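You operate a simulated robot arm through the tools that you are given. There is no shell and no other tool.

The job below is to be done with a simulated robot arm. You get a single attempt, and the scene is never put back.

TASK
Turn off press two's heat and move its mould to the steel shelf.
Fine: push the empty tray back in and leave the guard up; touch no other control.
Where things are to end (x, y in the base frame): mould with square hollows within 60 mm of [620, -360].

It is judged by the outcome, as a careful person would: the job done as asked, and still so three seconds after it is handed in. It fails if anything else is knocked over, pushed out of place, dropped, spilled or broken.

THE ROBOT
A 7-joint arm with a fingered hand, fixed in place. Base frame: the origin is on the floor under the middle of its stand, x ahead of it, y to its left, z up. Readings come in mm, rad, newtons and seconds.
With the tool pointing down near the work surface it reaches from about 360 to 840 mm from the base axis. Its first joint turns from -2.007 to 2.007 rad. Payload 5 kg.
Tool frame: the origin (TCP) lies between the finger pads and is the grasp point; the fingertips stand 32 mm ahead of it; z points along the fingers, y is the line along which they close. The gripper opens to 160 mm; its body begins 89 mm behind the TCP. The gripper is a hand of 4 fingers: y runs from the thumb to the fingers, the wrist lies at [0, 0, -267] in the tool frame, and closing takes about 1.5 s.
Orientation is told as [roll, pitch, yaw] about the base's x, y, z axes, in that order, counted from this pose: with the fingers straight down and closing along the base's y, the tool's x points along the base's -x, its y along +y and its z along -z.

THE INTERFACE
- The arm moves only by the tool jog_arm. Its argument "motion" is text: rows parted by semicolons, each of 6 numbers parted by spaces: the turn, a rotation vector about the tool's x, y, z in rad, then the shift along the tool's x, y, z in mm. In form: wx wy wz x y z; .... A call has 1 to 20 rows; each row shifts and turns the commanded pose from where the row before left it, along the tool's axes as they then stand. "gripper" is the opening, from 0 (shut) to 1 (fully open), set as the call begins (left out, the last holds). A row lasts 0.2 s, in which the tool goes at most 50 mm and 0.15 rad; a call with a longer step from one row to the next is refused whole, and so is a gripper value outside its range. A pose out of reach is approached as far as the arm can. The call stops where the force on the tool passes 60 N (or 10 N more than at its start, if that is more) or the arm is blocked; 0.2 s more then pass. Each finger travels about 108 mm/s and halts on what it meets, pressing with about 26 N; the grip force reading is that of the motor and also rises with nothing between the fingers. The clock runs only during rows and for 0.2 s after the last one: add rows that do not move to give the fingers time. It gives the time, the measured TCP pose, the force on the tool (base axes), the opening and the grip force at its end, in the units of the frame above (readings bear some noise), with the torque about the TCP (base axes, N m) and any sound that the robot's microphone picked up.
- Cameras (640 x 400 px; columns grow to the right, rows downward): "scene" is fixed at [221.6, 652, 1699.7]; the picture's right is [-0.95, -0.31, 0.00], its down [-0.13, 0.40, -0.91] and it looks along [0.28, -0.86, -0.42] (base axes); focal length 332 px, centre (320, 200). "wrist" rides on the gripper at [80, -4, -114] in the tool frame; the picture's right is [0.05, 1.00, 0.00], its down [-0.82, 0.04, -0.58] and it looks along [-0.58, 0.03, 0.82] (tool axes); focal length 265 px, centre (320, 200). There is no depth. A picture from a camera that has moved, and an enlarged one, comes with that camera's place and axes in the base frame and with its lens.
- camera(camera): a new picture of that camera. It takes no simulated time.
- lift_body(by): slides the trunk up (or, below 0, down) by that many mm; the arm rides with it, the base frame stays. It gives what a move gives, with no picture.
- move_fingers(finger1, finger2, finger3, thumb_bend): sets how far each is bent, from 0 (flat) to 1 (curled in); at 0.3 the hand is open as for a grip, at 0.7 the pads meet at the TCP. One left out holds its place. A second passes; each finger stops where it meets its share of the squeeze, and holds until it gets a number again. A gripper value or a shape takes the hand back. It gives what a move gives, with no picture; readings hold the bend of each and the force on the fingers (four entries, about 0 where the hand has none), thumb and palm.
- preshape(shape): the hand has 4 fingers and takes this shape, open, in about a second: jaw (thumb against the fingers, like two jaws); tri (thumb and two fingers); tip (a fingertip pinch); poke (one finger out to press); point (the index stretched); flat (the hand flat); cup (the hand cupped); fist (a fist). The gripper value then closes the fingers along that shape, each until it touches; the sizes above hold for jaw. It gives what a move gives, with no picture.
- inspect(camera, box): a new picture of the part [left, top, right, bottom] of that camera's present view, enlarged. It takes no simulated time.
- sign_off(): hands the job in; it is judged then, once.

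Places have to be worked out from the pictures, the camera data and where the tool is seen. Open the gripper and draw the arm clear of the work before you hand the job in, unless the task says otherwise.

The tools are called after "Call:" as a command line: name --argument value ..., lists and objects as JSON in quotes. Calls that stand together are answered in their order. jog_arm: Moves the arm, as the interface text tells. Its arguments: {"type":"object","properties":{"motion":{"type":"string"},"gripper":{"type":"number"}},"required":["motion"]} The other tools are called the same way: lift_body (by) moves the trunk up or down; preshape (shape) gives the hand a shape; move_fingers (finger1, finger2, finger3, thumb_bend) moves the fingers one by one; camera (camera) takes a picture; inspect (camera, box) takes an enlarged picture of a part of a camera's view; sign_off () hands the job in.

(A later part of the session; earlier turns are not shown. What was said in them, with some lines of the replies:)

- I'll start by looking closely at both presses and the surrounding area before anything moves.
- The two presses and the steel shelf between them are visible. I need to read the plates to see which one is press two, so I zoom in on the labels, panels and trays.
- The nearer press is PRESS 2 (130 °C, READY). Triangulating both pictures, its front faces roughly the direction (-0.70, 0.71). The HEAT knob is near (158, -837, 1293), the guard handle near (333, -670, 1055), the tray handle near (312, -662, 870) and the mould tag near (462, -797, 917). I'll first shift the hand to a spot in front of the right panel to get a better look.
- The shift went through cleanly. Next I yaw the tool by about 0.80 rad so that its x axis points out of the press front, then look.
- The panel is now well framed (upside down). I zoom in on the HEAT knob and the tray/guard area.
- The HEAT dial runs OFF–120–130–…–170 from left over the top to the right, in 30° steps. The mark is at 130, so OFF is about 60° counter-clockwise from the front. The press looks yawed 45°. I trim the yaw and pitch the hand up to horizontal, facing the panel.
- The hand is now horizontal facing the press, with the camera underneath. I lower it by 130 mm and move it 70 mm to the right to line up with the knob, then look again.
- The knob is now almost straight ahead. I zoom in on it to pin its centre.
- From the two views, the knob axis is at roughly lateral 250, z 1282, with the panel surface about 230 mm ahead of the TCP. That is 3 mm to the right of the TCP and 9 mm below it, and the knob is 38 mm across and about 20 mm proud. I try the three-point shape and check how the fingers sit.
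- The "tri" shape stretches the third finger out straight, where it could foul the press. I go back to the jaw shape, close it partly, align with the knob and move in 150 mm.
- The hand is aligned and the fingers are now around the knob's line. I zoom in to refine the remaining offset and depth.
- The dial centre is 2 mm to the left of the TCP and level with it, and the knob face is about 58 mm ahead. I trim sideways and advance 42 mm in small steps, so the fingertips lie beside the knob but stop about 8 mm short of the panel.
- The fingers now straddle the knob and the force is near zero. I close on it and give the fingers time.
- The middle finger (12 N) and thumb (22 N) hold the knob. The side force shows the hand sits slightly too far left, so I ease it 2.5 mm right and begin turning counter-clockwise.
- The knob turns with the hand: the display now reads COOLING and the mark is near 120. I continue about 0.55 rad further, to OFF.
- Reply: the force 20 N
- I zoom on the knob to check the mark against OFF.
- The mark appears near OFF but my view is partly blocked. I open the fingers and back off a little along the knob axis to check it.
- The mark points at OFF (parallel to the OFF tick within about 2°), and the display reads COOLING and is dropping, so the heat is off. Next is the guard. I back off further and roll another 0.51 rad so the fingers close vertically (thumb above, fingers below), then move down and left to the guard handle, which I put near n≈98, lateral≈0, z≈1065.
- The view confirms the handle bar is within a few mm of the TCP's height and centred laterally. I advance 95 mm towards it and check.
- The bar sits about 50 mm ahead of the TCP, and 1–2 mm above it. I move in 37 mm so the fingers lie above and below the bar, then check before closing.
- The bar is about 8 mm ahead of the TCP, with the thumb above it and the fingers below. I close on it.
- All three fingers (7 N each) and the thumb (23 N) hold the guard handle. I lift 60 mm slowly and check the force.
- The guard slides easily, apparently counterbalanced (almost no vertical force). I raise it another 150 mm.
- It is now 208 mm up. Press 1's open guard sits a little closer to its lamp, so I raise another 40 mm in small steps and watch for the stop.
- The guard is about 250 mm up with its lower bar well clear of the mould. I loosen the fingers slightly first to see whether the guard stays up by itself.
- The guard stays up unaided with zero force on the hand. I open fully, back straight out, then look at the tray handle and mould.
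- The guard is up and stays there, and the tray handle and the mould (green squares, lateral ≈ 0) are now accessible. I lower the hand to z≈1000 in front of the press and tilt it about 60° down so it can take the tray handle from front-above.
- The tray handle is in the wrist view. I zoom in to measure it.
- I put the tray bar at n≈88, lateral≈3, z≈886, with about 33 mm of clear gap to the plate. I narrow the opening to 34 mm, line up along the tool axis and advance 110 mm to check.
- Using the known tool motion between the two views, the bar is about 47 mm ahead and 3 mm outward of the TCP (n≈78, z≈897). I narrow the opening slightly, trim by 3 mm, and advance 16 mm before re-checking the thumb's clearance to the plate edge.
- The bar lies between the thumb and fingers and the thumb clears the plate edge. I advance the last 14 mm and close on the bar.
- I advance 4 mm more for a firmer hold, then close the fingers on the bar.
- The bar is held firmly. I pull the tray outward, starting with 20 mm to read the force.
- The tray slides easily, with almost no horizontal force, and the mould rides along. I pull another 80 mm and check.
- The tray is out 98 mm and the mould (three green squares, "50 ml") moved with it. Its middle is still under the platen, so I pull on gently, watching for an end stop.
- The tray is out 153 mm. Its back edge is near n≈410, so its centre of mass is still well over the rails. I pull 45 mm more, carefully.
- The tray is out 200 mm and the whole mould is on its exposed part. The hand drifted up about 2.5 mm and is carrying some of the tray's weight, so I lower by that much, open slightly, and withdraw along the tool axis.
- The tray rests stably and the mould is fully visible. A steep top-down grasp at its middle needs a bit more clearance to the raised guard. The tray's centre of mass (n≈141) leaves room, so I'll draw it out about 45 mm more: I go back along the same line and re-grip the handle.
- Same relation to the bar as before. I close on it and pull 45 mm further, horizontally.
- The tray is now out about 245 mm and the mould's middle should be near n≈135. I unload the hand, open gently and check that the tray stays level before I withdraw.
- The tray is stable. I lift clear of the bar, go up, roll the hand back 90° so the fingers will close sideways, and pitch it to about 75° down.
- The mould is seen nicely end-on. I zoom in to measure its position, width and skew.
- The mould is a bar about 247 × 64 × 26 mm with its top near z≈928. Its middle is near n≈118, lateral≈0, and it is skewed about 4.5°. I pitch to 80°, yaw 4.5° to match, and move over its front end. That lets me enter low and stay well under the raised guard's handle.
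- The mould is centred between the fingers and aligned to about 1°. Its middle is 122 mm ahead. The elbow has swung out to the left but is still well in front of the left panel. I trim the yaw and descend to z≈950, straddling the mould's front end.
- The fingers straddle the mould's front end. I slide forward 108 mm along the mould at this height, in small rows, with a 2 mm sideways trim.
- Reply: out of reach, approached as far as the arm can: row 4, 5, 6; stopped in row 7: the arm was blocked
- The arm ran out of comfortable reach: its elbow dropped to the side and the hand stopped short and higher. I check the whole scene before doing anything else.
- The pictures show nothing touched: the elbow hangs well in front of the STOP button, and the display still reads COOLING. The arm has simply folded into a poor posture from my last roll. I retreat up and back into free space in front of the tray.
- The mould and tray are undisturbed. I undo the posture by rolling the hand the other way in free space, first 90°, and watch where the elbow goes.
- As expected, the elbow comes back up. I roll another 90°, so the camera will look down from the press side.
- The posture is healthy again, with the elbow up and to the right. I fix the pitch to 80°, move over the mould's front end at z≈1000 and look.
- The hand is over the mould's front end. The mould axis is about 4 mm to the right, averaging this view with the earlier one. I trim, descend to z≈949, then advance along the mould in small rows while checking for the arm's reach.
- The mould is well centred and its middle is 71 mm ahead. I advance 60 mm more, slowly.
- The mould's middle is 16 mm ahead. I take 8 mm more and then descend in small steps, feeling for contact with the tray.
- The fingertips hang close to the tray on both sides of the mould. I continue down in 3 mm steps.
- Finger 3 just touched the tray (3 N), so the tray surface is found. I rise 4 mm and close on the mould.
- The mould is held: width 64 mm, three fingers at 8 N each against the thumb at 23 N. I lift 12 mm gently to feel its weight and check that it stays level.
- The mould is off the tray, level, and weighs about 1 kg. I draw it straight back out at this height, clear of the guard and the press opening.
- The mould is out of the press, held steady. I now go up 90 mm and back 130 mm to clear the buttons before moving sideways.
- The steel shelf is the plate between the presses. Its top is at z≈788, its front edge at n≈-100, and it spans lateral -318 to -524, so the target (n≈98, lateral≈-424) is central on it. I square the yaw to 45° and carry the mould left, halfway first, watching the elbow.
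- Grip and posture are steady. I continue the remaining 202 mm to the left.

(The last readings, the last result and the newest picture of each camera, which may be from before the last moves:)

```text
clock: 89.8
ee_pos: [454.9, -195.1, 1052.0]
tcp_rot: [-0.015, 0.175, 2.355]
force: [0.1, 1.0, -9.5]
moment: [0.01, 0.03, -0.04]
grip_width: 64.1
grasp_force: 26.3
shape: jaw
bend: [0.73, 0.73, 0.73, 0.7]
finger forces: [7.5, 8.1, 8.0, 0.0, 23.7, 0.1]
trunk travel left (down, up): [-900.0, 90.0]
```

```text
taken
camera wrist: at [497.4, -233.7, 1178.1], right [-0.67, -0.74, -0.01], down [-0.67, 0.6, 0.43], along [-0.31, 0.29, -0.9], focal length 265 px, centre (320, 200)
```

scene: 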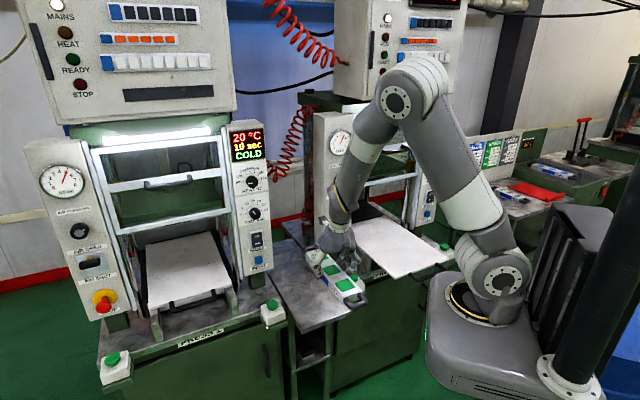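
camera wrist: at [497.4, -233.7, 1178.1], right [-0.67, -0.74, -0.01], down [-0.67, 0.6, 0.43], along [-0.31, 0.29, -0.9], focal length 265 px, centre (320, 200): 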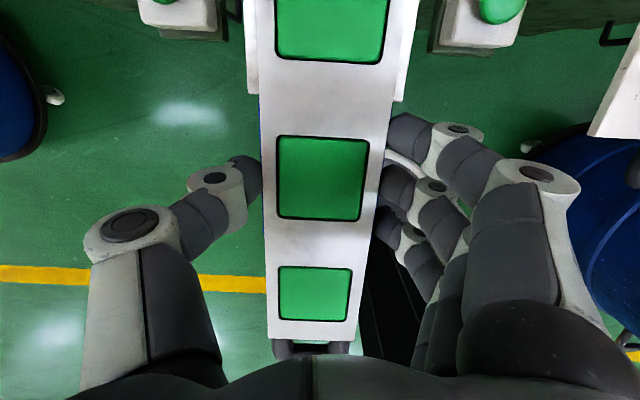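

The mould hangs centred in front of the shelf. I move it forward over the shelf while descending to about 130 mm above it.

Call:
jog_arm --motion "0 0 0 10 0 6.5; 0 0 0 18 0 11.6; 0 0 0 20 0 13; 0 0 0 20 0 13; 0 0 0 20 0 13; 0 0 0 20 0 13; 0 0 0 20 0 13; 0 0 0 20 0 13; 0 0 0 20 0 13; 0 0 0 18 0 11.6; 0 0 0 12 0 7.8; 0 0 0 7 0 4.5; 0 0 0 0 0 0"

Call:
camera --camera "scene"

Call:
camera --camera "wrist"

```text
clock: 92.6
ee_pos: [615.2, -352.3, 956.4]
tcp_rot: [-0.016, 0.174, 2.356]
force: [0.3, -0.3, -8.7]
moment: [0.02, 0.02, 0.03]
grip_width: 64.2
grasp_force: 26.0
shape: jaw
bend: [0.73, 0.73, 0.73, 0.7]
finger forces: [7.2, 8.0, 7.9, 0.1, 23.6, 0.1]
trunk travel left (down, up): [-900.0, 90.0]
```

```text
taken
```

scene: 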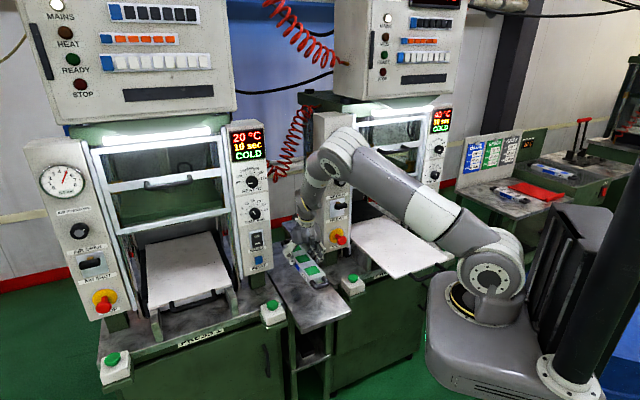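

```text
taken
camera wrist: at [658.9, -392.1, 1081.8], right [-0.67, -0.74, -0.01], down [-0.67, 0.6, 0.43], along [-0.31, 0.29, -0.9], focal length 265 px, centre (320, 200)
```

wrist: 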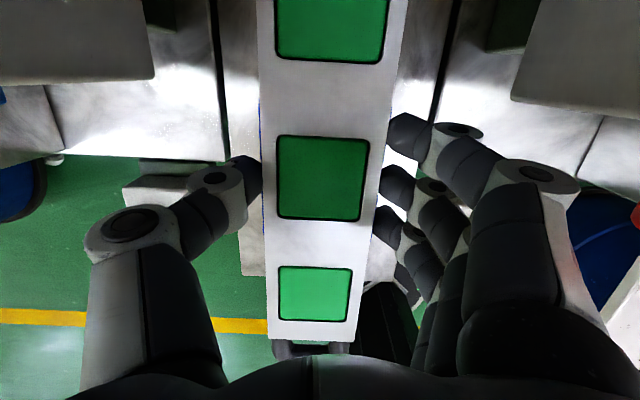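

The mould is right over the target: its middle is at about (621, -358). I descend most of the way.

Call:
jog_arm --motion "0 0 0 -2.6 0 14.8; 0 0 0 -3.5 0 19.7; 0 0 0 -3.5 0 19.7; 0 0 0 -3.5 0 19.7; 0 0 0 -3.1 0 17.7; 0 0 0 -1.7 0 9.8; 0 0 0 0 0 0"

Call:
inspect --camera "scene" --box '[260, 200, 370, 330]'

Call:
camera --camera "wrist"

```text
clock: 94.2
ee_pos: [615.9, -349.5, 854.2]
tcp_rot: [-0.016, 0.174, 2.356]
force: [0.7, -0.1, -9.4]
moment: [0.02, 0.06, 0.02]
grip_width: 63.9
grasp_force: 25.9
shape: jaw
bend: [0.73, 0.73, 0.73, 0.7]
finger forces: [7.2, 8.0, 8.0, 0.1, 23.7, 0.1]
trunk travel left (down, up): [-900.0, 90.0]
```

```text
3.08 times, centred on (315, 265) of scene
camera zoom: at [221.6, 652.0, 1699.7], right [-0.95, -0.31, 0.0], down [-0.13, 0.4, -0.91], along [0.28, -0.86, -0.42], focal length 1021 px, centre (335, 0)
```

zoom: 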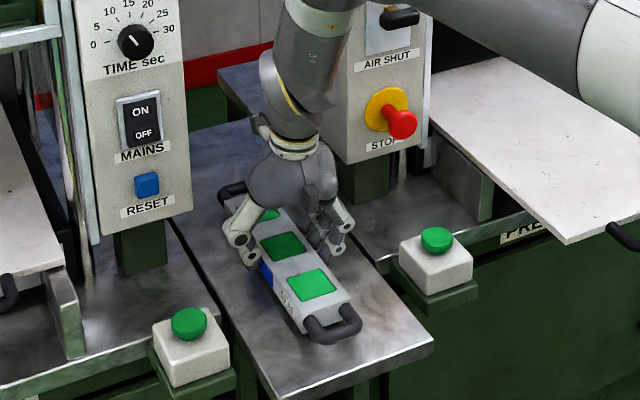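

```text
taken
camera wrist: at [659.6, -389.7, 979.5], right [-0.67, -0.74, -0.01], down [-0.68, 0.6, 0.43], along [-0.31, 0.29, -0.9], focal length 265 px, centre (320, 200)
```

wrist: 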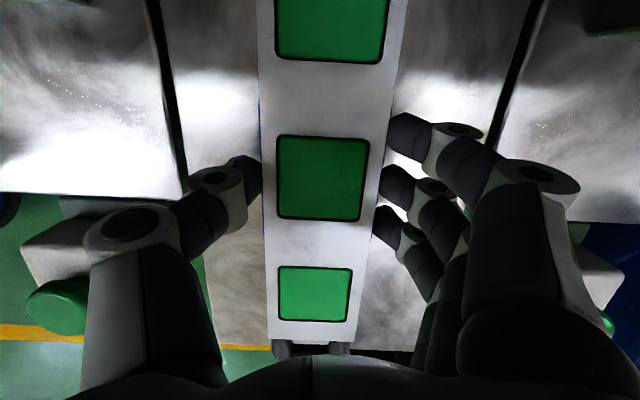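

It is still about 25 mm above the shelf and in line with it. I go down 14 mm, then in 3–4 mm steps while watching the weight reading.

Call:
jog_arm --motion "0 0 0 -1.2 0 6.9; 0 0 0 -1.2 0 6.9; 0 0 0 0 0 0"

Call:
jog_arm --motion "0 0 0 -0.7 0 3.94; 0 0 0 0 0 0"

Call:
jog_arm --motion "0 0 0 -0.52 0 2.95; 0 0 0 0 0 0"

Call:
inspect --camera "scene" --box '[285, 235, 355, 325]'

```text
clock: 95.0
ee_pos: [617.9, -350.2, 842.8]
tcp_rot: [-0.018, 0.181, 2.357]
force: [0.3, 0.8, 15.8]
moment: [-0.16, 0.06, -0.01]
grip_width: 63.8
grasp_force: 26.1
shape: jaw
bend: [0.73, 0.73, 0.73, 0.7]
finger forces: [9.7, 9.0, 9.1, 0.0, 27.5, 0.0]
trunk travel left (down, up): [-900.0, 90.0]
```

```text
clock: 95.6
ee_pos: [617.9, -350.8, 840.7]
tcp_rot: [-0.016, 0.184, 2.357]
force: [1.8, -2.4, 43.3]
moment: [-0.29, 0.01, 0.0]
grip_width: 65.0
grasp_force: 26.3
shape: jaw
bend: [0.74, 0.74, 0.74, 0.71]
finger forces: [10.3, 10.2, 10.3, 0.0, 30.9, 0.1]
trunk travel left (down, up): [-900.0, 90.0]
```

```text
clock: 96.2
ee_pos: [616.5, -350.6, 840.0]
tcp_rot: [-0.019, 0.186, 2.356]
force: [3.3, -4.3, 55.7]
moment: [-0.49, 0.07, 0.0]
grip_width: 65.3
grasp_force: 26.0
shape: jaw
bend: [0.74, 0.74, 0.74, 0.72]
finger forces: [10.9, 10.9, 11.0, 0.0, 31.6, 0.0]
trunk travel left (down, up): [-900.0, 90.0]
```

```text
4.44 times, centred on (320, 280) of scene
camera zoom: at [221.6, 652.0, 1699.7], right [-0.95, -0.31, 0.0], down [-0.13, 0.4, -0.91], along [0.28, -0.86, -0.42], focal length 1475 px, centre (320, -156)
```

zoom: 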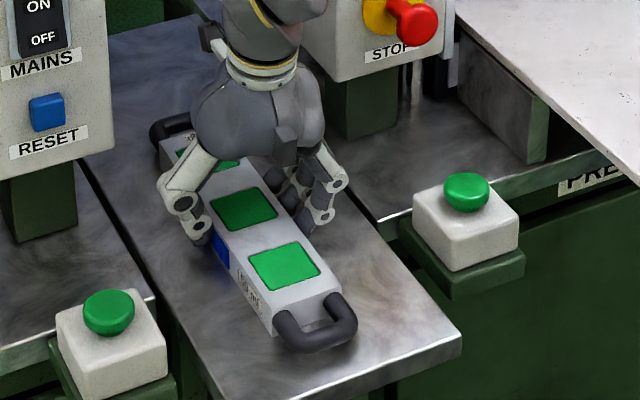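

The shelf was touched at about z≈843 and I over-pressed a little (55 N). I come back up 9 mm to take the load off while the mould rests on the shelf.

Call:
jog_arm --motion "0 0 0 0.8 0 -4.4; 0 0 0 0.8 0 -4.4; 0 0 0 0 0 0"

Call:
inspect --camera "scene" --box '[285, 235, 355, 325]'

Call:
camera --camera "wrist"

```text
clock: 97.0
ee_pos: [615.0, -348.1, 840.5]
tcp_rot: [-0.018, 0.175, 2.356]
force: [6.2, -4.7, 16.9]
moment: [-0.37, -0.02, 0.07]
grip_width: 65.5
grasp_force: 26.4
shape: jaw
bend: [0.74, 0.74, 0.74, 0.71]
finger forces: [8.9, 8.5, 8.5, 0.0, 26.5, 0.1]
trunk travel left (down, up): [-900.0, 90.0]
```

```text
4.44 times, centred on (320, 280) of scene
camera zoom: at [221.6, 652.0, 1699.7], right [-0.95, -0.31, 0.0], down [-0.13, 0.4, -0.91], along [0.28, -0.86, -0.42], focal length 1475 px, centre (320, -156)
```

zoom: 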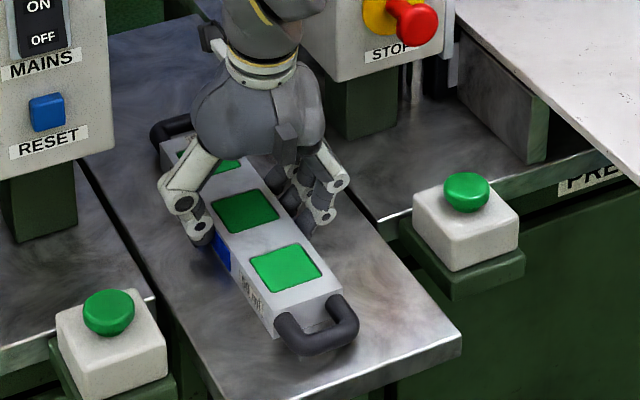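

```text
taken
camera wrist: at [658.4, -388.9, 966.7], right [-0.67, -0.74, -0.01], down [-0.68, 0.6, 0.43], along [-0.31, 0.29, -0.9], focal length 265 px, centre (320, 200)
```

wrist: 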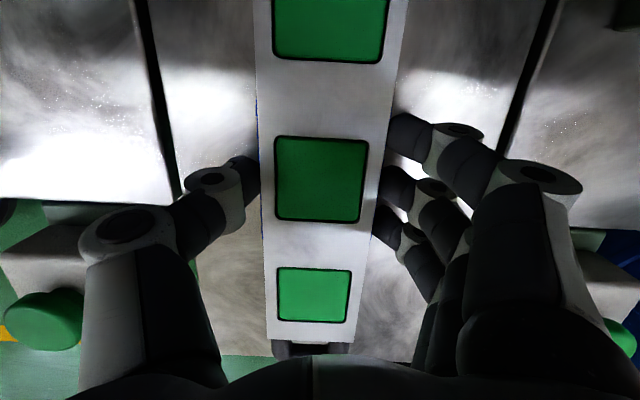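

The load is down to 17 N. I raise 2 mm more and then open the fingers.

Call:
jog_arm --motion "0 0 0 0.35 0 -1.97; 0 0 0 0 0 0"

Call:
jog_arm --motion "0 0 0 0 0 0; 0 0 0 0 0 0; 0 0 0 0 0 0; 0 0 0 0 0 0" --gripper 0.6

Call:
inspect --camera "scene" --box '[285, 235, 355, 325]'

Call:
camera --camera "wrist"

```text
clock: 97.6
ee_pos: [614.8, -348.2, 842.6]
tcp_rot: [-0.017, 0.172, 2.354]
force: [2.1, -0.4, 1.6]
moment: [-0.16, 0.05, 0.12]
grip_width: 64.8
grasp_force: 25.9
shape: jaw
bend: [0.74, 0.74, 0.74, 0.7]
finger forces: [8.3, 8.1, 8.0, 0.0, 25.4, 0.1]
trunk travel left (down, up): [-900.0, 90.0]
```

```text
clock: 98.6
ee_pos: [616.0, -349.1, 844.1]
tcp_rot: [-0.016, 0.174, 2.356]
force: [0.7, 0.0, 0.2]
moment: [-0.02, -0.01, -0.02]
grip_width: 95.5
grasp_force: 0.1
shape: jaw
bend: [0.71, 0.71, 0.71, 0.69]
finger forces: [0.0, 0.0, 0.0, 0.1, 0.0, 0.0]
trunk travel left (down, up): [-900.0, 90.0]
```

```text
4.44 times, centred on (320, 280) of scene
camera zoom: at [221.6, 652.0, 1699.7], right [-0.95, -0.31, 0.0], down [-0.13, 0.4, -0.91], along [0.28, -0.86, -0.42], focal length 1475 px, centre (320, -156)
```

zoom: 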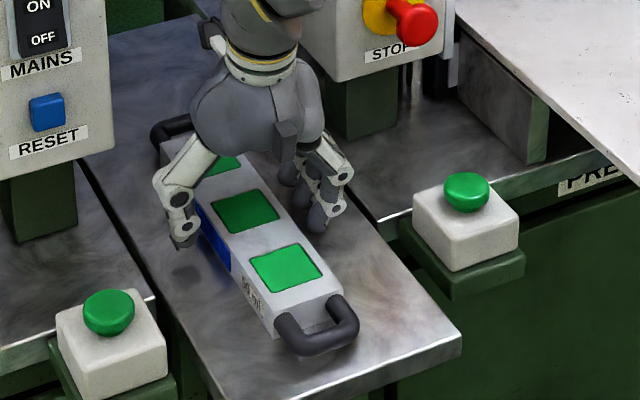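

```text
taken
camera wrist: at [659.1, -389.7, 969.5], right [-0.67, -0.74, -0.01], down [-0.68, 0.6, 0.43], along [-0.31, 0.29, -0.91], focal length 265 px, centre (320, 200)
```

wrist: 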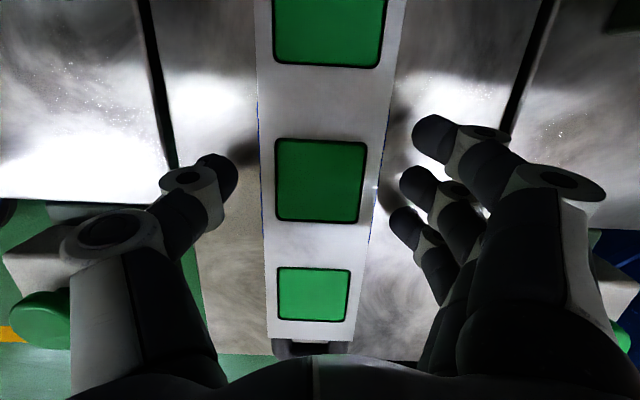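

The mould rests on the shelf and the fingers are free of it. I lift the hand straight up 120 mm and then draw it back clear of the panels.

Call:
jog_arm --motion "0 0 0 1.7 0 -9.9; 0 0 0 3.5 0 -19.7; 0 0 0 5.2 0 -29.5; 0 0 0 5.2 0 -29.5; 0 0 0 5.2 0 -29.5; 0 0 0 -23 0 -18; 0 0 0 -26 0 -16; 0 0 0 -30 0 -15; 0 0 0 -34 0 -13; 0 0 0 -38 0 -10; 0 0 0 -38 0 -10; 0 0 0 -34 0 -8; 0 0 0 0 0 0"

Call:
camera --camera "scene"

Call:
inspect --camera "scene" --box '[250, 200, 360, 330]'

Call:
camera --camera "wrist"

```text
clock: 101.4
ee_pos: [447.6, -185.8, 1013.9]
tcp_rot: [-0.017, 0.175, 2.357]
force: [-0.3, -0.1, -0.3]
moment: [-0.01, 0.03, -0.01]
grip_width: 95.7
grasp_force: 0.0
shape: jaw
bend: [0.71, 0.71, 0.71, 0.69]
finger forces: [0.0, 0.0, 0.0, 0.1, 0.1, 0.0]
trunk travel left (down, up): [-900.0, 90.0]
```

```text
taken
```

scene: 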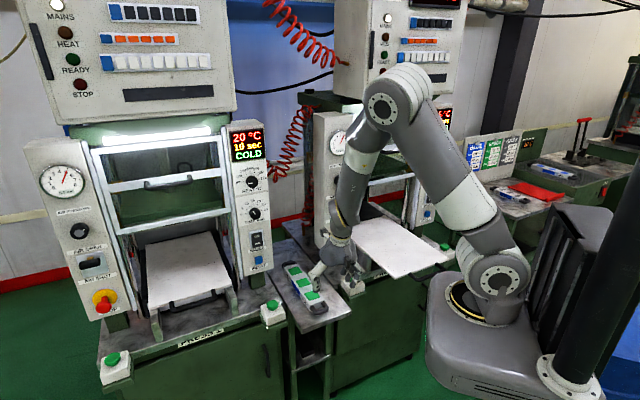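

```text
3.08 times, centred on (305, 265) of scene
camera zoom: at [221.6, 652.0, 1699.7], right [-0.95, -0.31, 0.0], down [-0.13, 0.4, -0.91], along [0.28, -0.86, -0.42], focal length 1021 px, centre (366, 0)
```

zoom: 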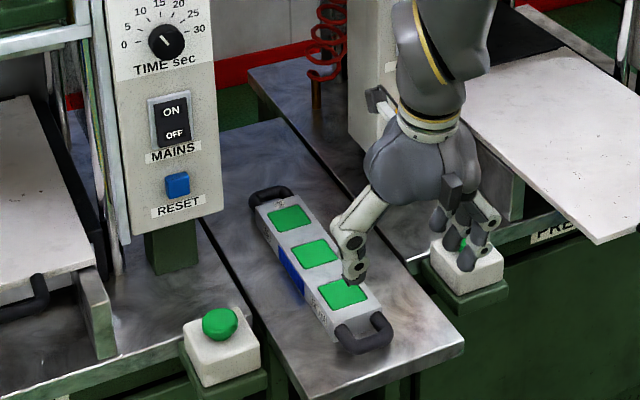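

```text
taken
camera wrist: at [490.6, -225.3, 1139.0], right [-0.67, -0.74, -0.01], down [-0.68, 0.6, 0.43], along [-0.31, 0.29, -0.9], focal length 265 px, centre (320, 200)
```

wrist: 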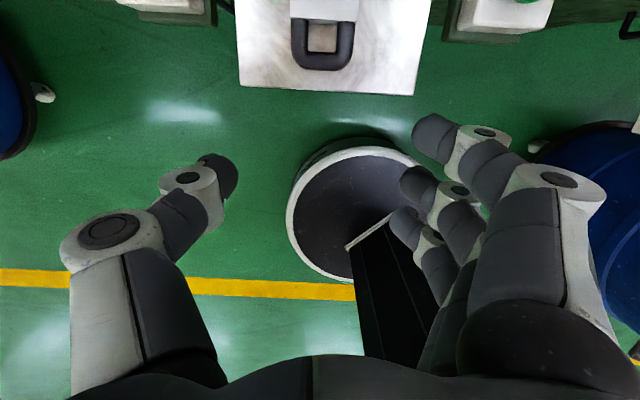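

The mould sits on the shelf with its middle at about (620, -352). Now the tray: I go back up and to the right, in front of it, with nothing in hand.

Call:
jog_arm --motion "0 0 0 -12 0 -24.8; 0 0 0 -12 0 -24.8; 0 0 0 -12 0 -24.8; 0 0 0 0 25 0; 0 0 0 0 33 0; 0 0 0 0 33 0; 0 0 0 0 33 0; 0 0 0 0 33 0; 0 0 0 0 33 0; 0 0 0 0 33 0; 0 0 0 0 33 0; 0 0 0 0 33 0; 0 0 0 0 33 0; 0 0 0 0 33 0; 0 0 0 0 33 0; 0 0 0 0 33 0; 0 0 0 0 7 0; 0 0 0 0 0 0" --gripper 0.3

Call:
camera --camera "scene"

```text
clock: 105.2
ee_pos: [110.8, -459.2, 1074.0]
tcp_rot: [-0.017, 0.177, 2.355]
force: [0.6, 0.1, 0.4]
moment: [-0.01, 0.03, -0.01]
grip_width: 48.3
grasp_force: 0.1
shape: jaw
bend: [0.73, 0.73, 0.73, 0.7]
finger forces: [0.1, 0.0, 0.1, 0.0, 0.1, 0.1]
trunk travel left (down, up): [-900.0, 90.0]
```

```text
taken
```

scene: 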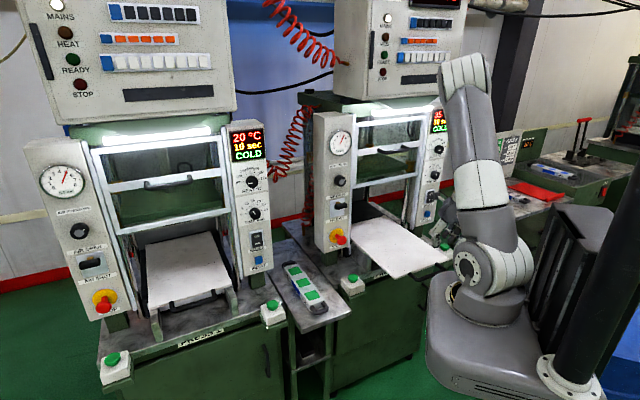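

I roll the hand back to the handle-gripping attitude (fingers closing fore-and-aft) and tilt it to 60°.

Call:
jog_arm --motion "0 0 0.1428 0 0 0; 0 0 0.1428 0 0 0; 0 0 0.1428 0 0 0; 0 0 0.1428 0 0 0; 0 0 0.1428 0 0 0; 0 0 0.1428 0 0 0; 0 0 0.1428 0 0 0; 0 0 0.1428 0 0 0; 0 0 0.1428 0 0 0; 0 0 0.1428 0 0 0; 0 0 0.1428 0 0 0; 0.116 0 0 0 0 0; 0.116 0 0 0 0 0; 0.116 0 0 0 0 0; 0 0 0 0 0 0" --gripper 0.2

Call:
camera --camera "wrist"

Call:
camera --camera "scene"

```text
clock: 108.4
ee_pos: [110.2, -457.8, 1074.5]
tcp_rot: [-0.525, -0.016, 0.789]
force: [0.3, 0.7, 0.1]
moment: [-0.02, 0.04, -0.03]
grip_width: 32.3
grasp_force: 0.1
shape: jaw
bend: [0.73, 0.73, 0.73, 0.7]
finger forces: [0.0, 0.1, 0.1, 0.0, 0.0, 0.1]
trunk travel left (down, up): [-900.0, 90.0]
```

```text
taken
camera wrist: at [15.0, -476.8, 1172.4], right [-0.64, 0.58, -0.5], down [0.34, 0.8, 0.49], along [0.69, 0.15, -0.71], focal length 265 px, centre (320, 200)
```

wrist: 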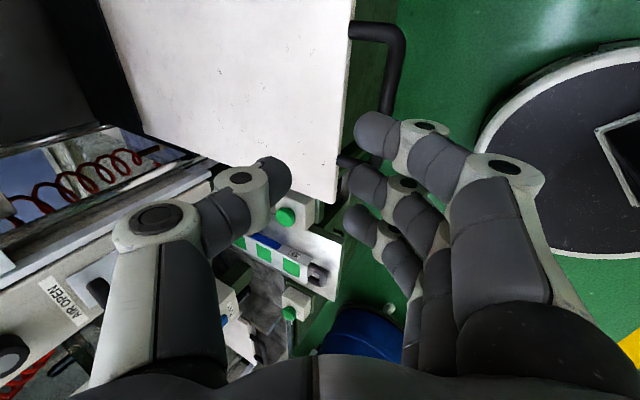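

```text
taken
```

scene: 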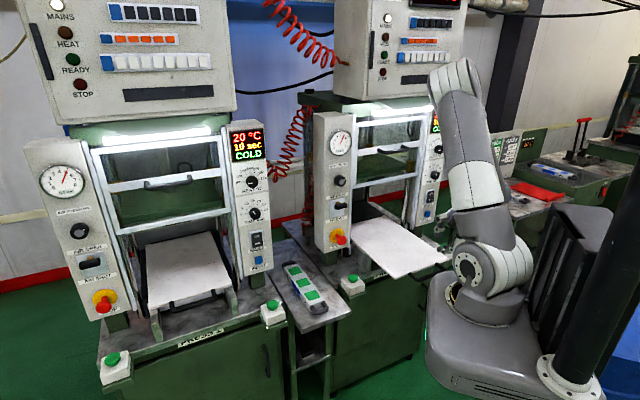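

The hand is back in its earlier attitude above the tray handle. I reverse the path I left by, stopping 40 mm short along the tool axis to verify.

Call:
jog_arm --motion "0 0 0 -0.84 13.54 23.16; 0 0 0 -0.84 13.54 23.16; 0 0 0 -0.84 13.54 23.16; 0 0 0 -0.84 13.54 23.16; 0 0 0 -0.84 13.54 23.16; 0 0 0 0 0 0"

Call:
inspect --camera "wrist" --box '[200, 20, 440, 260]'

Call:
inspect --camera "scene" --box '[360, 210, 480, 290]'

```text
clock: 109.8
ee_pos: [112.5, -452.7, 937.8]
tcp_rot: [-0.526, -0.016, 0.789]
force: [-0.3, 0.2, -0.3]
moment: [0.02, -0.01, 0.0]
grip_width: 32.4
grasp_force: 0.0
shape: jaw
bend: [0.73, 0.73, 0.73, 0.7]
finger forces: [0.1, 0.1, 0.1, 0.0, 0.0, 0.0]
trunk travel left (down, up): [-900.0, 90.0]
```

```text
1.67 times, centred on (320, 140) of wrist
camera zoom: at [16.8, -472.2, 1037.1], right [-0.64, 0.58, -0.5], down [0.34, 0.8, 0.49], along [0.69, 0.15, -0.71], focal length 442 px, centre (320, 300)
```

zoom: 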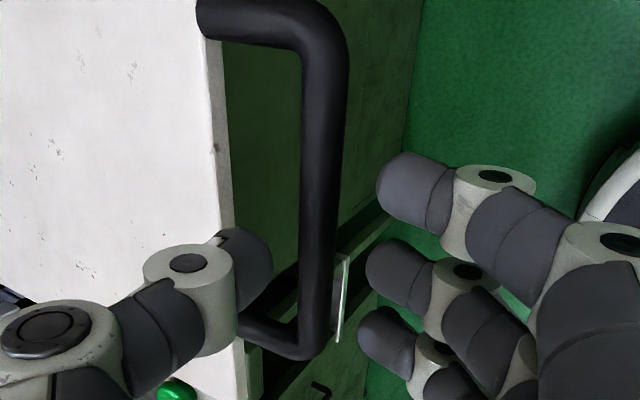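

```text
5.00 times, centred on (420, 250) of scene
camera zoom: at [221.6, 652.0, 1699.7], right [-0.95, -0.31, 0.0], down [-0.13, 0.4, -0.91], along [0.28, -0.86, -0.42], focal length 1660 px, centre (-180, -50)
```

zoom: 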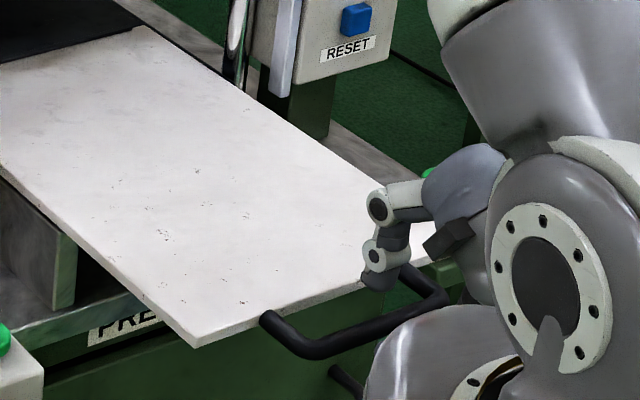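

The bar lies centred between thumb and fingers. I advance the last 38 mm.

Call:
jog_arm --motion "0 0 0 0 0.5 13; 0 0 0 0 0.5 13; 0 0 0 0 0 7; 0 0 0 0 0 5; 0 0 0 0 0 0"

Call:
inspect --camera "wrist" --box '[200, 20, 440, 260]'

```text
clock: 111.0
ee_pos: [126.1, -465.0, 905.9]
tcp_rot: [-0.525, -0.015, 0.789]
force: [0.0, 0.7, 0.0]
moment: [-0.02, 0.02, -0.02]
grip_width: 32.2
grasp_force: 0.1
shape: jaw
bend: [0.73, 0.73, 0.73, 0.7]
finger forces: [0.1, 0.0, 0.0, 0.0, 0.0, 0.0]
trunk travel left (down, up): [-900.0, 90.0]
```

```text
1.67 times, centred on (320, 140) of wrist
camera zoom: at [31.3, -484.4, 1004.1], right [-0.64, 0.58, -0.5], down [0.34, 0.8, 0.49], along [0.69, 0.15, -0.71], focal length 442 px, centre (320, 300)
```

zoom: 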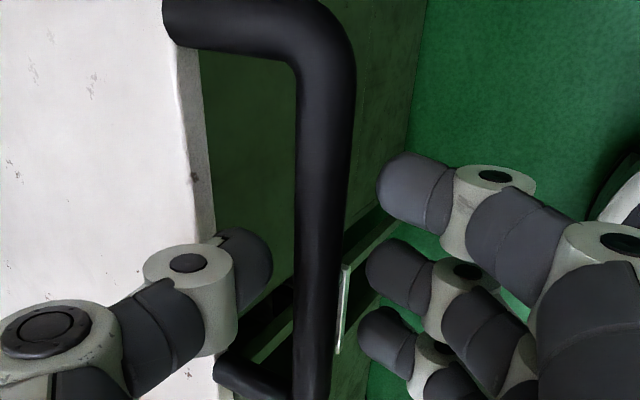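

In position. I close on the bar and push the empty tray straight in, the first 130 mm.

Call:
jog_arm --motion "0 0 0 0 0 0; 0 0 0 0 0 0; 0 0 0 0 0 0; 0 0 0 0 0 0; 0 0 0 0 -4.33 2.5; 0 0 0 0 -8.66 5; 0 0 0 0 -10.4 6; 0 0 0 0 -10.4 6; 0 0 0 0 -10.4 6; 0 0 0 0 -10.4 6; 0 0 0 0 -10.4 6; 0 0 0 0 -10.4 6; 0 0 0 0 -10.4 6; 0 0 0 0 -10.4 6; 0 0 0 0 -10.4 6; 0 0 0 0 -6 3.5; 0 0 0 0 0 0" --gripper 0.0

Call:
camera --camera "scene"

Call:
camera --camera "wrist"

```text
clock: 114.6
ee_pos: [220.1, -556.5, 905.0]
tcp_rot: [-0.524, -0.017, 0.789]
force: [-3.9, -2.2, -12.1]
moment: [0.09, 0.2, -0.02]
grip_width: 7.3
grasp_force: 26.2
shape: jaw
bend: [0.7, 0.7, 0.7, 0.7]
finger forces: [8.3, 8.4, 8.6, 0.0, 22.0, 0.1]
trunk travel left (down, up): [-900.0, 90.0]
```

```text
taken
```

scene: 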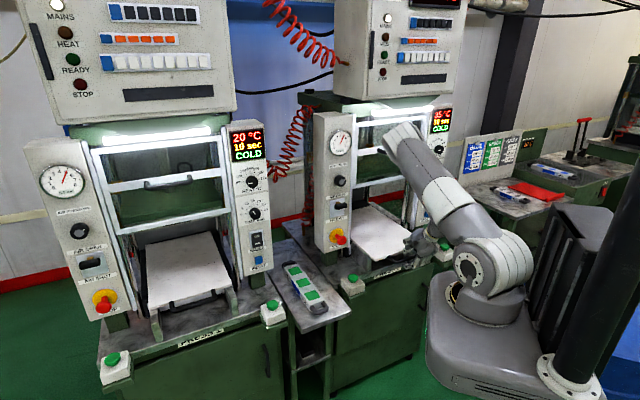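

```text
taken
camera wrist: at [124.0, -576.9, 1004.5], right [-0.64, 0.58, -0.5], down [0.34, 0.8, 0.49], along [0.69, 0.15, -0.71], focal length 265 px, centre (320, 200)
```

wrist: 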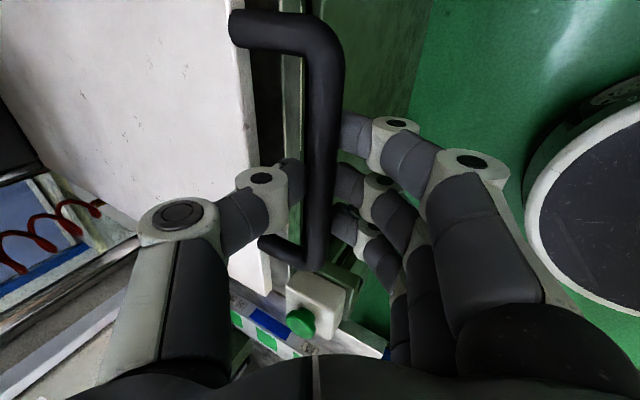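

The tray slides in well. 117 mm remain to its original place, so I push 105 mm and then finish in small steps.

Call:
jog_arm --motion "0 0 0 0 -4.33 2.5; 0 0 0 0 -8.66 5; 0 0 0 0 -10.4 6; 0 0 0 0 -10.4 6; 0 0 0 0 -10.4 6; 0 0 0 0 -10.4 6; 0 0 0 0 -10.4 6; 0 0 0 0 -10.4 6; 0 0 0 0 -8.66 5; 0 0 0 0 -6.93 4; 0 0 0 0 0 0"

Call:
inspect --camera "scene" --box '[340, 180, 460, 280]'

```text
clock: 117.0
ee_pos: [295.0, -632.3, 905.2]
tcp_rot: [-0.523, -0.015, 0.788]
force: [-5.2, -4.4, -10.0]
moment: [0.02, 0.18, -0.03]
grip_width: 7.3
grasp_force: 25.9
shape: jaw
bend: [0.7, 0.7, 0.7, 0.7]
finger forces: [8.1, 8.1, 8.3, 0.0, 22.1, 0.0]
trunk travel left (down, up): [-900.0, 90.0]
```

```text
4.00 times, centred on (400, 230) of scene
camera zoom: at [221.6, 652.0, 1699.7], right [-0.95, -0.31, 0.0], down [-0.13, 0.4, -0.91], along [0.28, -0.86, -0.42], focal length 1328 px, centre (0, 80)
```

zoom: 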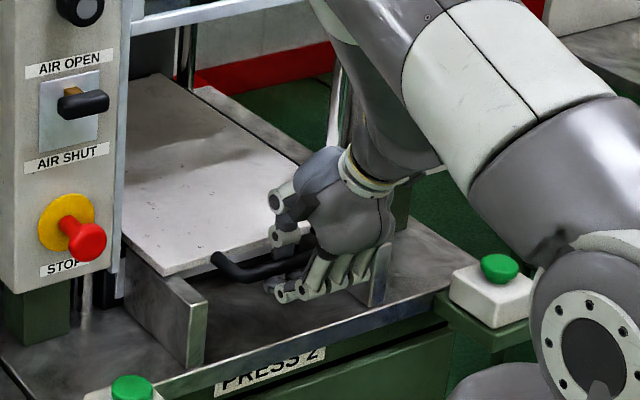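

It is nearly home; the picture matches the original to within about 8 mm. I push the rest in small steps and watch for the stop.

Call:
jog_arm --motion "0 0 0 0 -4.33 2.5; 0 0 0 0 0 0"

Call:
inspect --camera "scene" --box '[360, 220, 440, 270]'

```text
clock: 117.6
ee_pos: [298.0, -635.1, 905.1]
tcp_rot: [-0.523, -0.016, 0.789]
force: [-3.2, -9.6, -9.6]
moment: [-0.03, 0.16, -0.07]
grip_width: 7.4
grasp_force: 26.1
shape: jaw
bend: [0.7, 0.7, 0.7, 0.7]
finger forces: [7.8, 7.6, 8.0, 0.1, 24.0, 0.0]
trunk travel left (down, up): [-900.0, 90.0]
```

```text
8.00 times, centred on (400, 245) of scene
camera zoom: at [221.6, 652.0, 1699.7], right [-0.95, -0.31, 0.0], down [-0.13, 0.4, -0.91], along [0.28, -0.86, -0.42], focal length 2655 px, centre (-320, -160)
```

zoom: 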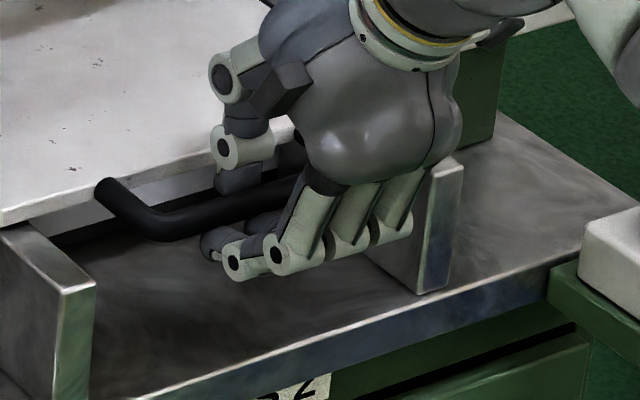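

About 4–5 mm remain compared with the original picture. I push 4 mm more.

Call:
jog_arm --motion "0 0 0 0 -1.73 1; 0 0 0 0 -1.73 1; 0 0 0 0 0 0"

Call:
inspect --camera "scene" --box '[360, 220, 440, 270]'

```text
clock: 118.4
ee_pos: [300.1, -636.7, 905.2]
tcp_rot: [-0.523, -0.017, 0.789]
force: [-4.8, -8.2, -9.6]
moment: [-0.01, 0.17, -0.07]
grip_width: 7.3
grasp_force: 25.8
shape: jaw
bend: [0.7, 0.7, 0.7, 0.7]
finger forces: [7.7, 7.7, 8.0, 0.0, 23.7, 0.0]
trunk travel left (down, up): [-900.0, 90.0]
```

```text
8.00 times, centred on (400, 245) of scene
camera zoom: at [221.6, 652.0, 1699.7], right [-0.95, -0.31, 0.0], down [-0.13, 0.4, -0.91], along [0.28, -0.86, -0.42], focal length 2655 px, centre (-320, -160)
```

zoom: 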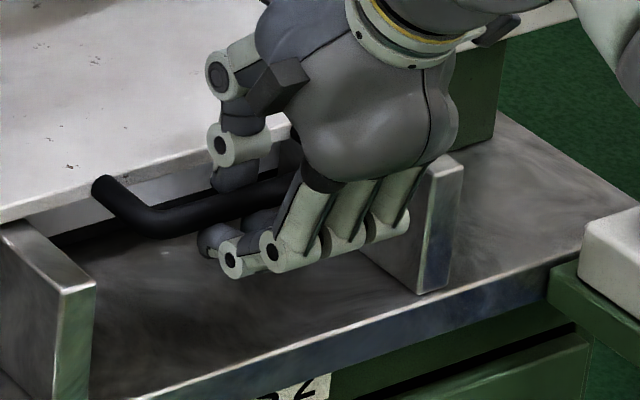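

It practically matches the start picture. I push 3 mm further to make sure it's home, reading the force.

Call:
jog_arm --motion "0 0 0 0 -1.3 0.75; 0 0 0 0 -1.3 0.75; 0 0 0 0 0 0"

Call:
inspect --camera "scene" --box '[360, 220, 440, 270]'

Call:
camera --camera "wrist"

```text
clock: 119.2
ee_pos: [302.3, -640.1, 906.6]
tcp_rot: [-0.521, -0.015, 0.787]
force: [-8.7, -3.4, -8.6]
moment: [0.07, 0.22, -0.03]
grip_width: 7.5
grasp_force: 26.4
shape: jaw
bend: [0.7, 0.7, 0.7, 0.7]
finger forces: [8.0, 8.0, 8.4, 0.0, 20.9, 0.0]
trunk travel left (down, up): [-900.0, 90.0]
```

```text
8.00 times, centred on (400, 245) of scene
camera zoom: at [221.6, 652.0, 1699.7], right [-0.95, -0.31, 0.0], down [-0.13, 0.4, -0.91], along [0.28, -0.86, -0.42], focal length 2655 px, centre (-320, -160)
```

zoom: 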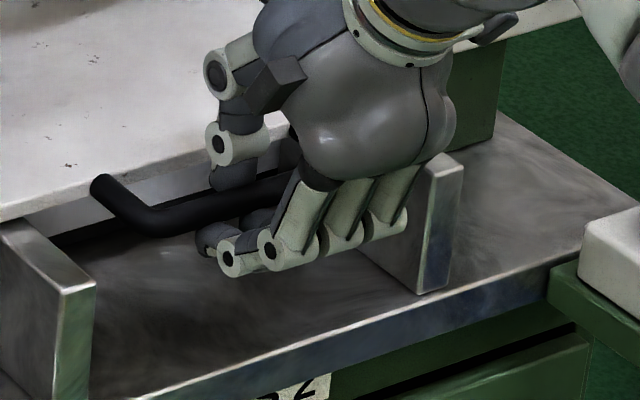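

```text
taken
camera wrist: at [206.5, -659.0, 1004.3], right [-0.64, 0.58, -0.5], down [0.34, 0.8, 0.49], along [0.69, 0.15, -0.71], focal length 265 px, centre (320, 200)
```

wrist: 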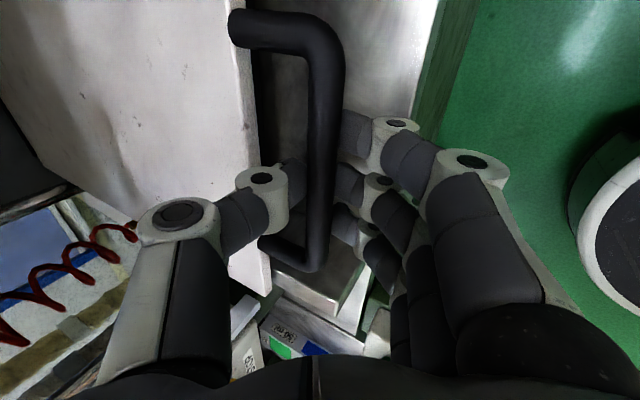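

The hand is back at exactly its original grip position (n≈71), so the tray is home. I unload, open, and withdraw along the tool axis.

Call:
jog_arm --motion "0 0 0 0 0.75 1.3; 0 0 0 0 0 0"

Call:
jog_arm --motion "0 0 0 0 0 0; 0 0 0 0 0 0; 0 0 0 0 0 0; 0 0 0 0 0 -10; 0 0 0 0 0 -15; 0 0 0 0 0 -25; 0 0 0 0 0 -35; 0 0 0 0 0 -40; 0 0 0 0 0 -40; 0 0 0 0 0 0" --gripper 0.2

Call:
camera --camera "scene"

Call:
inspect --camera "scene" --box '[340, 160, 460, 270]'

Call:
camera --camera "wrist"

```text
clock: 119.8
ee_pos: [303.4, -638.9, 905.1]
tcp_rot: [-0.524, -0.015, 0.79]
force: [-9.3, -2.3, -2.6]
moment: [0.0, 0.19, -0.05]
grip_width: 7.6
grasp_force: 26.1
shape: jaw
bend: [0.7, 0.7, 0.7, 0.71]
finger forces: [7.6, 7.7, 7.9, 0.1, 22.1, 0.0]
trunk travel left (down, up): [-900.0, 90.0]
```

```text
clock: 122.0
ee_pos: [244.1, -584.5, 1046.7]
tcp_rot: [-0.526, -0.015, 0.789]
force: [0.5, 0.1, 0.0]
moment: [0.01, -0.03, 0.0]
grip_width: 31.5
grasp_force: 0.1
shape: jaw
bend: [0.73, 0.73, 0.73, 0.7]
finger forces: [0.0, 0.0, 0.0, 0.0, 0.0, 0.0]
trunk travel left (down, up): [-900.0, 90.0]
```

```text
taken
```

scene: 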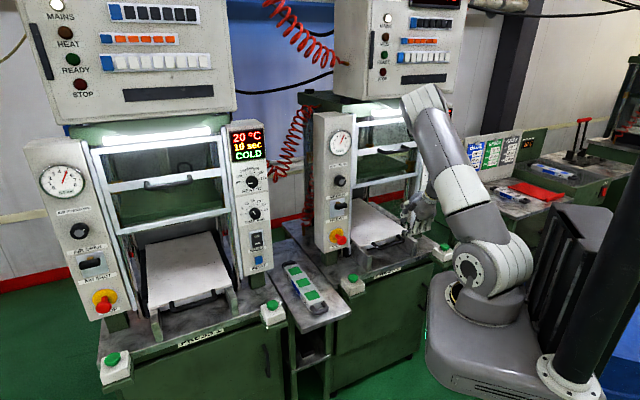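

```text
3.64 times, centred on (400, 215) of scene
camera zoom: at [221.6, 652.0, 1699.7], right [-0.95, -0.31, 0.0], down [-0.13, 0.4, -0.91], along [0.28, -0.86, -0.42], focal length 1207 px, centre (29, 146)
```

zoom: 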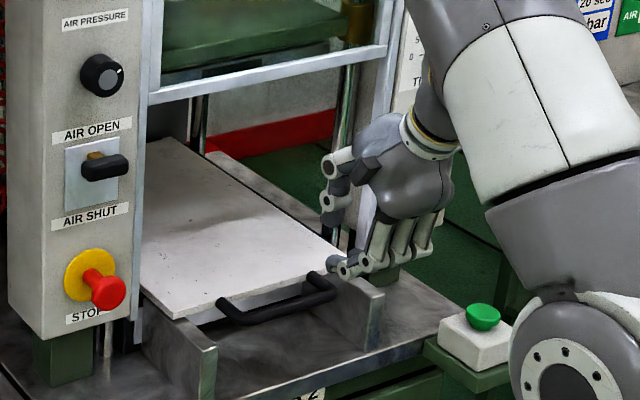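

```text
taken
camera wrist: at [147.8, -604.5, 1146.0], right [-0.64, 0.58, -0.5], down [0.34, 0.8, 0.49], along [0.69, 0.15, -0.71], focal length 265 px, centre (320, 200)
```

wrist: 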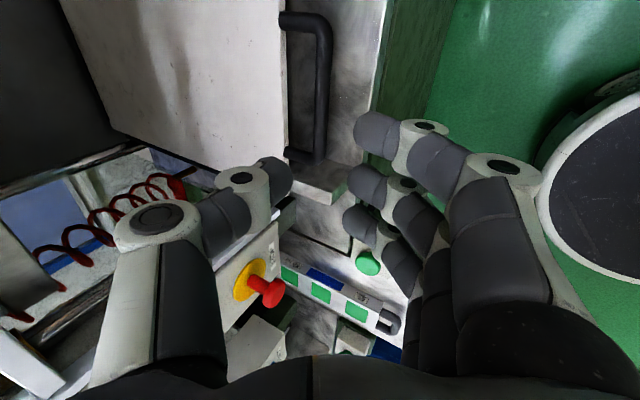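

The tray is back in place and empty, and the guard is still up. I draw the arm back and up, clear of the work, and open the hand.

Call:
jog_arm --motion "0 0 0 0 21.65 -12.5; 0 0 0 0 26 -15; 0 0 0 0 26 -15; 0 0 0 0 26 -15; 0 0 0 0 -16.7 -28.9; 0 0 0 0 -16.7 -28.9; 0 0 0 0 -16.7 -28.9; 0 0 0 0 -16.7 -28.9; 0 0 0 0 -16.7 -28.9; 0 0 0 0 -16.7 -28.9; 0 0 0 0 -16.7 -28.9; 0 0 0 0 0 0" --gripper 1.0

Call:
camera --camera "scene"

Call:
inspect --camera "scene" --box '[300, 90, 460, 270]'

Call:
inspect --camera "scene" --box '[250, 220, 360, 330]'

Call:
camera --camera "wrist"

```text
clock: 124.6
ee_pos: [159.0, -504.1, 1281.3]
tcp_rot: [-0.523, -0.015, 0.79]
force: [0.2, 0.2, -0.4]
moment: [0.04, 0.05, 0.0]
grip_width: 159.7
grasp_force: 0.1
shape: jaw
bend: [0.3, 0.3, 0.3, 0.3]
finger forces: [0.0, 0.1, 0.0, 0.1, 0.0, 0.0]
trunk travel left (down, up): [-900.0, 90.0]
```

```text
taken
```

scene: 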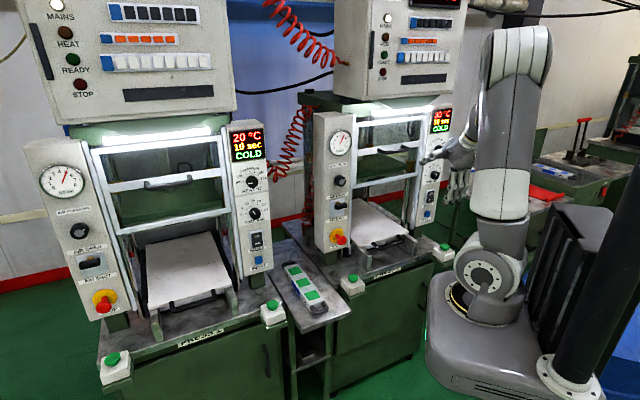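

```text
2.22 times, centred on (380, 180) of scene
camera zoom: at [221.6, 652.0, 1699.7], right [-0.95, -0.31, 0.0], down [-0.13, 0.4, -0.91], along [0.28, -0.86, -0.42], focal length 738 px, centre (187, 244)
```

zoom: 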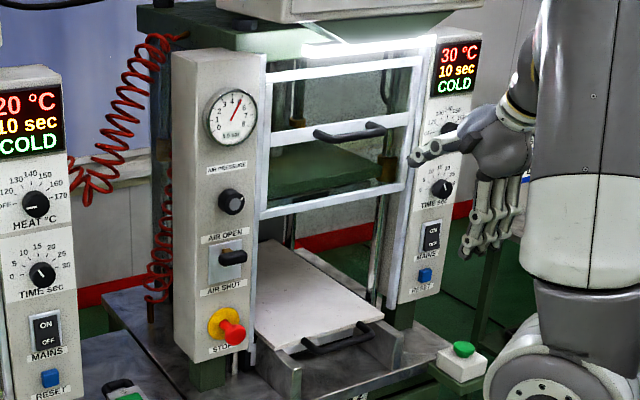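

```text
3.64 times, centred on (305, 275) of scene
camera zoom: at [221.6, 652.0, 1699.7], right [-0.95, -0.31, 0.0], down [-0.13, 0.4, -0.91], along [0.28, -0.86, -0.42], focal length 1207 px, centre (374, -73)
```

zoom: 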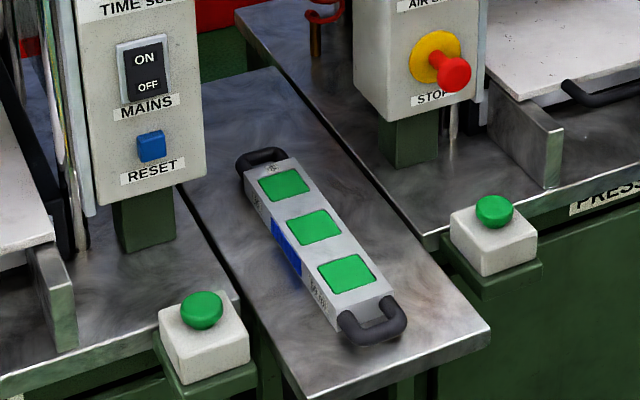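

```text
taken
camera wrist: at [62.6, -524.2, 1380.4], right [-0.64, 0.58, -0.5], down [0.34, 0.8, 0.49], along [0.69, 0.15, -0.71], focal length 265 px, centre (320, 200)
```

wrist: 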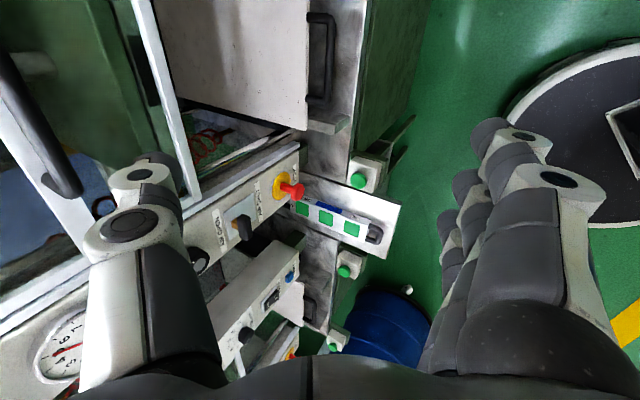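

Press two reads COLD and the mould rests squarely on the shelf. I lift the hand a bit further away so I can see the HEAT knob and the other controls unobstructed.

Call:
jog_arm --motion "0 0 0 0 -16.7 -28.9; 0 0 0 0 -16.7 -28.9; 0 0 0 0 -16.7 -28.9; 0 0 0 0 -16.7 -28.9; 0 0 0 0 -16.7 -28.9; 0 0 0 0 -16.7 -28.9; 0 0 0 0 20 -12; 0 0 0 0 20 -12; 0 0 0 0 0 0"

Call:
inspect --camera "scene" --box '[410, 100, 470, 220]'

Call:
camera --camera "scene"

Call:
inspect --camera "scene" --box '[340, 0, 480, 90]'

```text
clock: 126.6
ee_pos: [123.3, -472.7, 1483.4]
tcp_rot: [-0.523, -0.018, 0.786]
force: [-0.2, -0.5, 0.3]
moment: [0.0, 0.02, 0.01]
grip_width: 159.8
grasp_force: 0.0
shape: jaw
bend: [0.3, 0.3, 0.3, 0.3]
finger forces: [0.0, 0.0, 0.1, 0.0, 0.1, 0.1]
trunk travel left (down, up): [-900.0, 90.0]
```

```text
3.33 times, centred on (440, 160) of scene
camera zoom: at [221.6, 652.0, 1699.7], right [-0.95, -0.31, 0.0], down [-0.13, 0.4, -0.91], along [0.28, -0.86, -0.42], focal length 1106 px, centre (-80, 333)
```

zoom: 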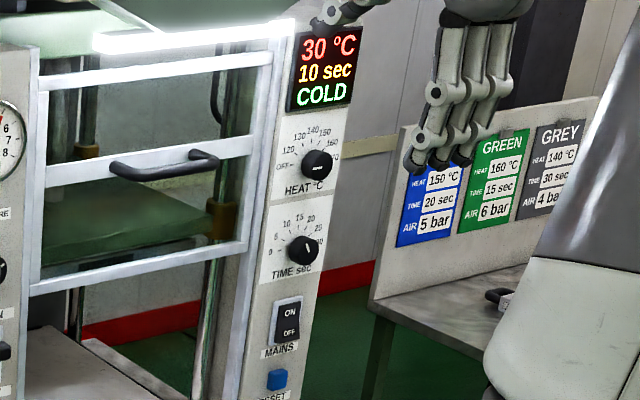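

```text
taken
```

scene: 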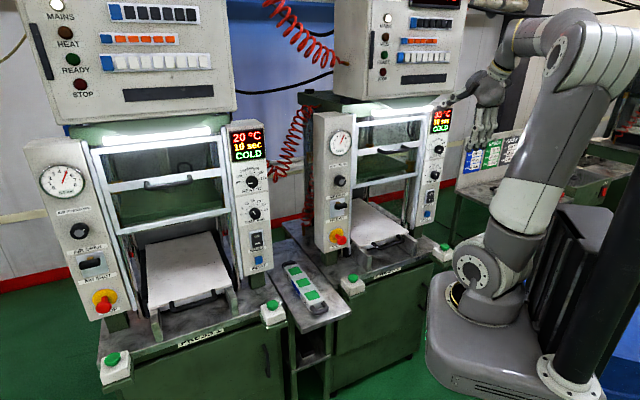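

```text
4.44 times, centred on (410, 45) of scene
camera zoom: at [221.6, 652.0, 1699.7], right [-0.95, -0.31, 0.0], down [-0.13, 0.4, -0.91], along [0.28, -0.86, -0.42], focal length 1475 px, centre (-80, 889)
```

zoom: 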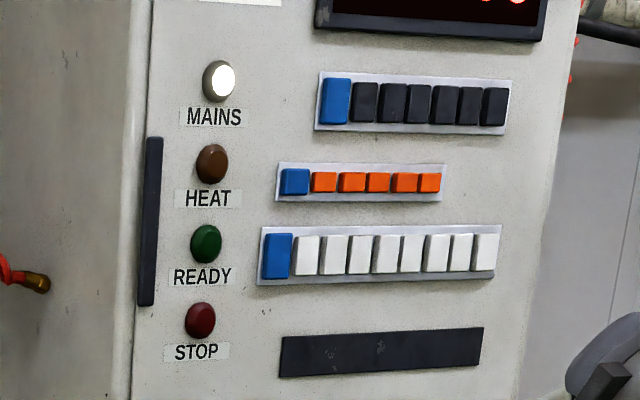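

Everything checks out:
- **Controls:** HEAT is at OFF, with the HEAT and READY lamps dark, MAINS still on and TIME unchanged.
- **Guard and tray:** the guard is up and the empty tray is back in.
- **Mould:** it is on the steel shelf at about (620, -352).
- **Arm:** the hand is open and clear of the work.

I hand the job in.

Call:
sign_off

```text
The job is handed in.
```

Press two's heat is off and its mould is on the steel shelf at about (620, -352), roughly 8 mm from the target. The job is handed in.

- **Heat:** the HEAT knob is at OFF. The display reads COLD at 30 °C, and the HEAT and READY lamps are dark. I turned no other control: MAINS is still on and TIME shows as before.
- **Mould:** I pressed it onto the shelf harder than intended when setting it down (about 56 N), then eased off before letting go. It looks level and undamaged in the pictures.
- **Tray and guard:** the empty tray is pushed back to where it started, and the guard is up and stays there by itself.
- **Arm:** on the first approach to the mould, the arm reached its limit with the elbow low in front of the STOP button. I backed off and came in with a different posture. The pictures showed no contact, and the STOP lamp stayed off.

The hand is open and drawn clear of the work.
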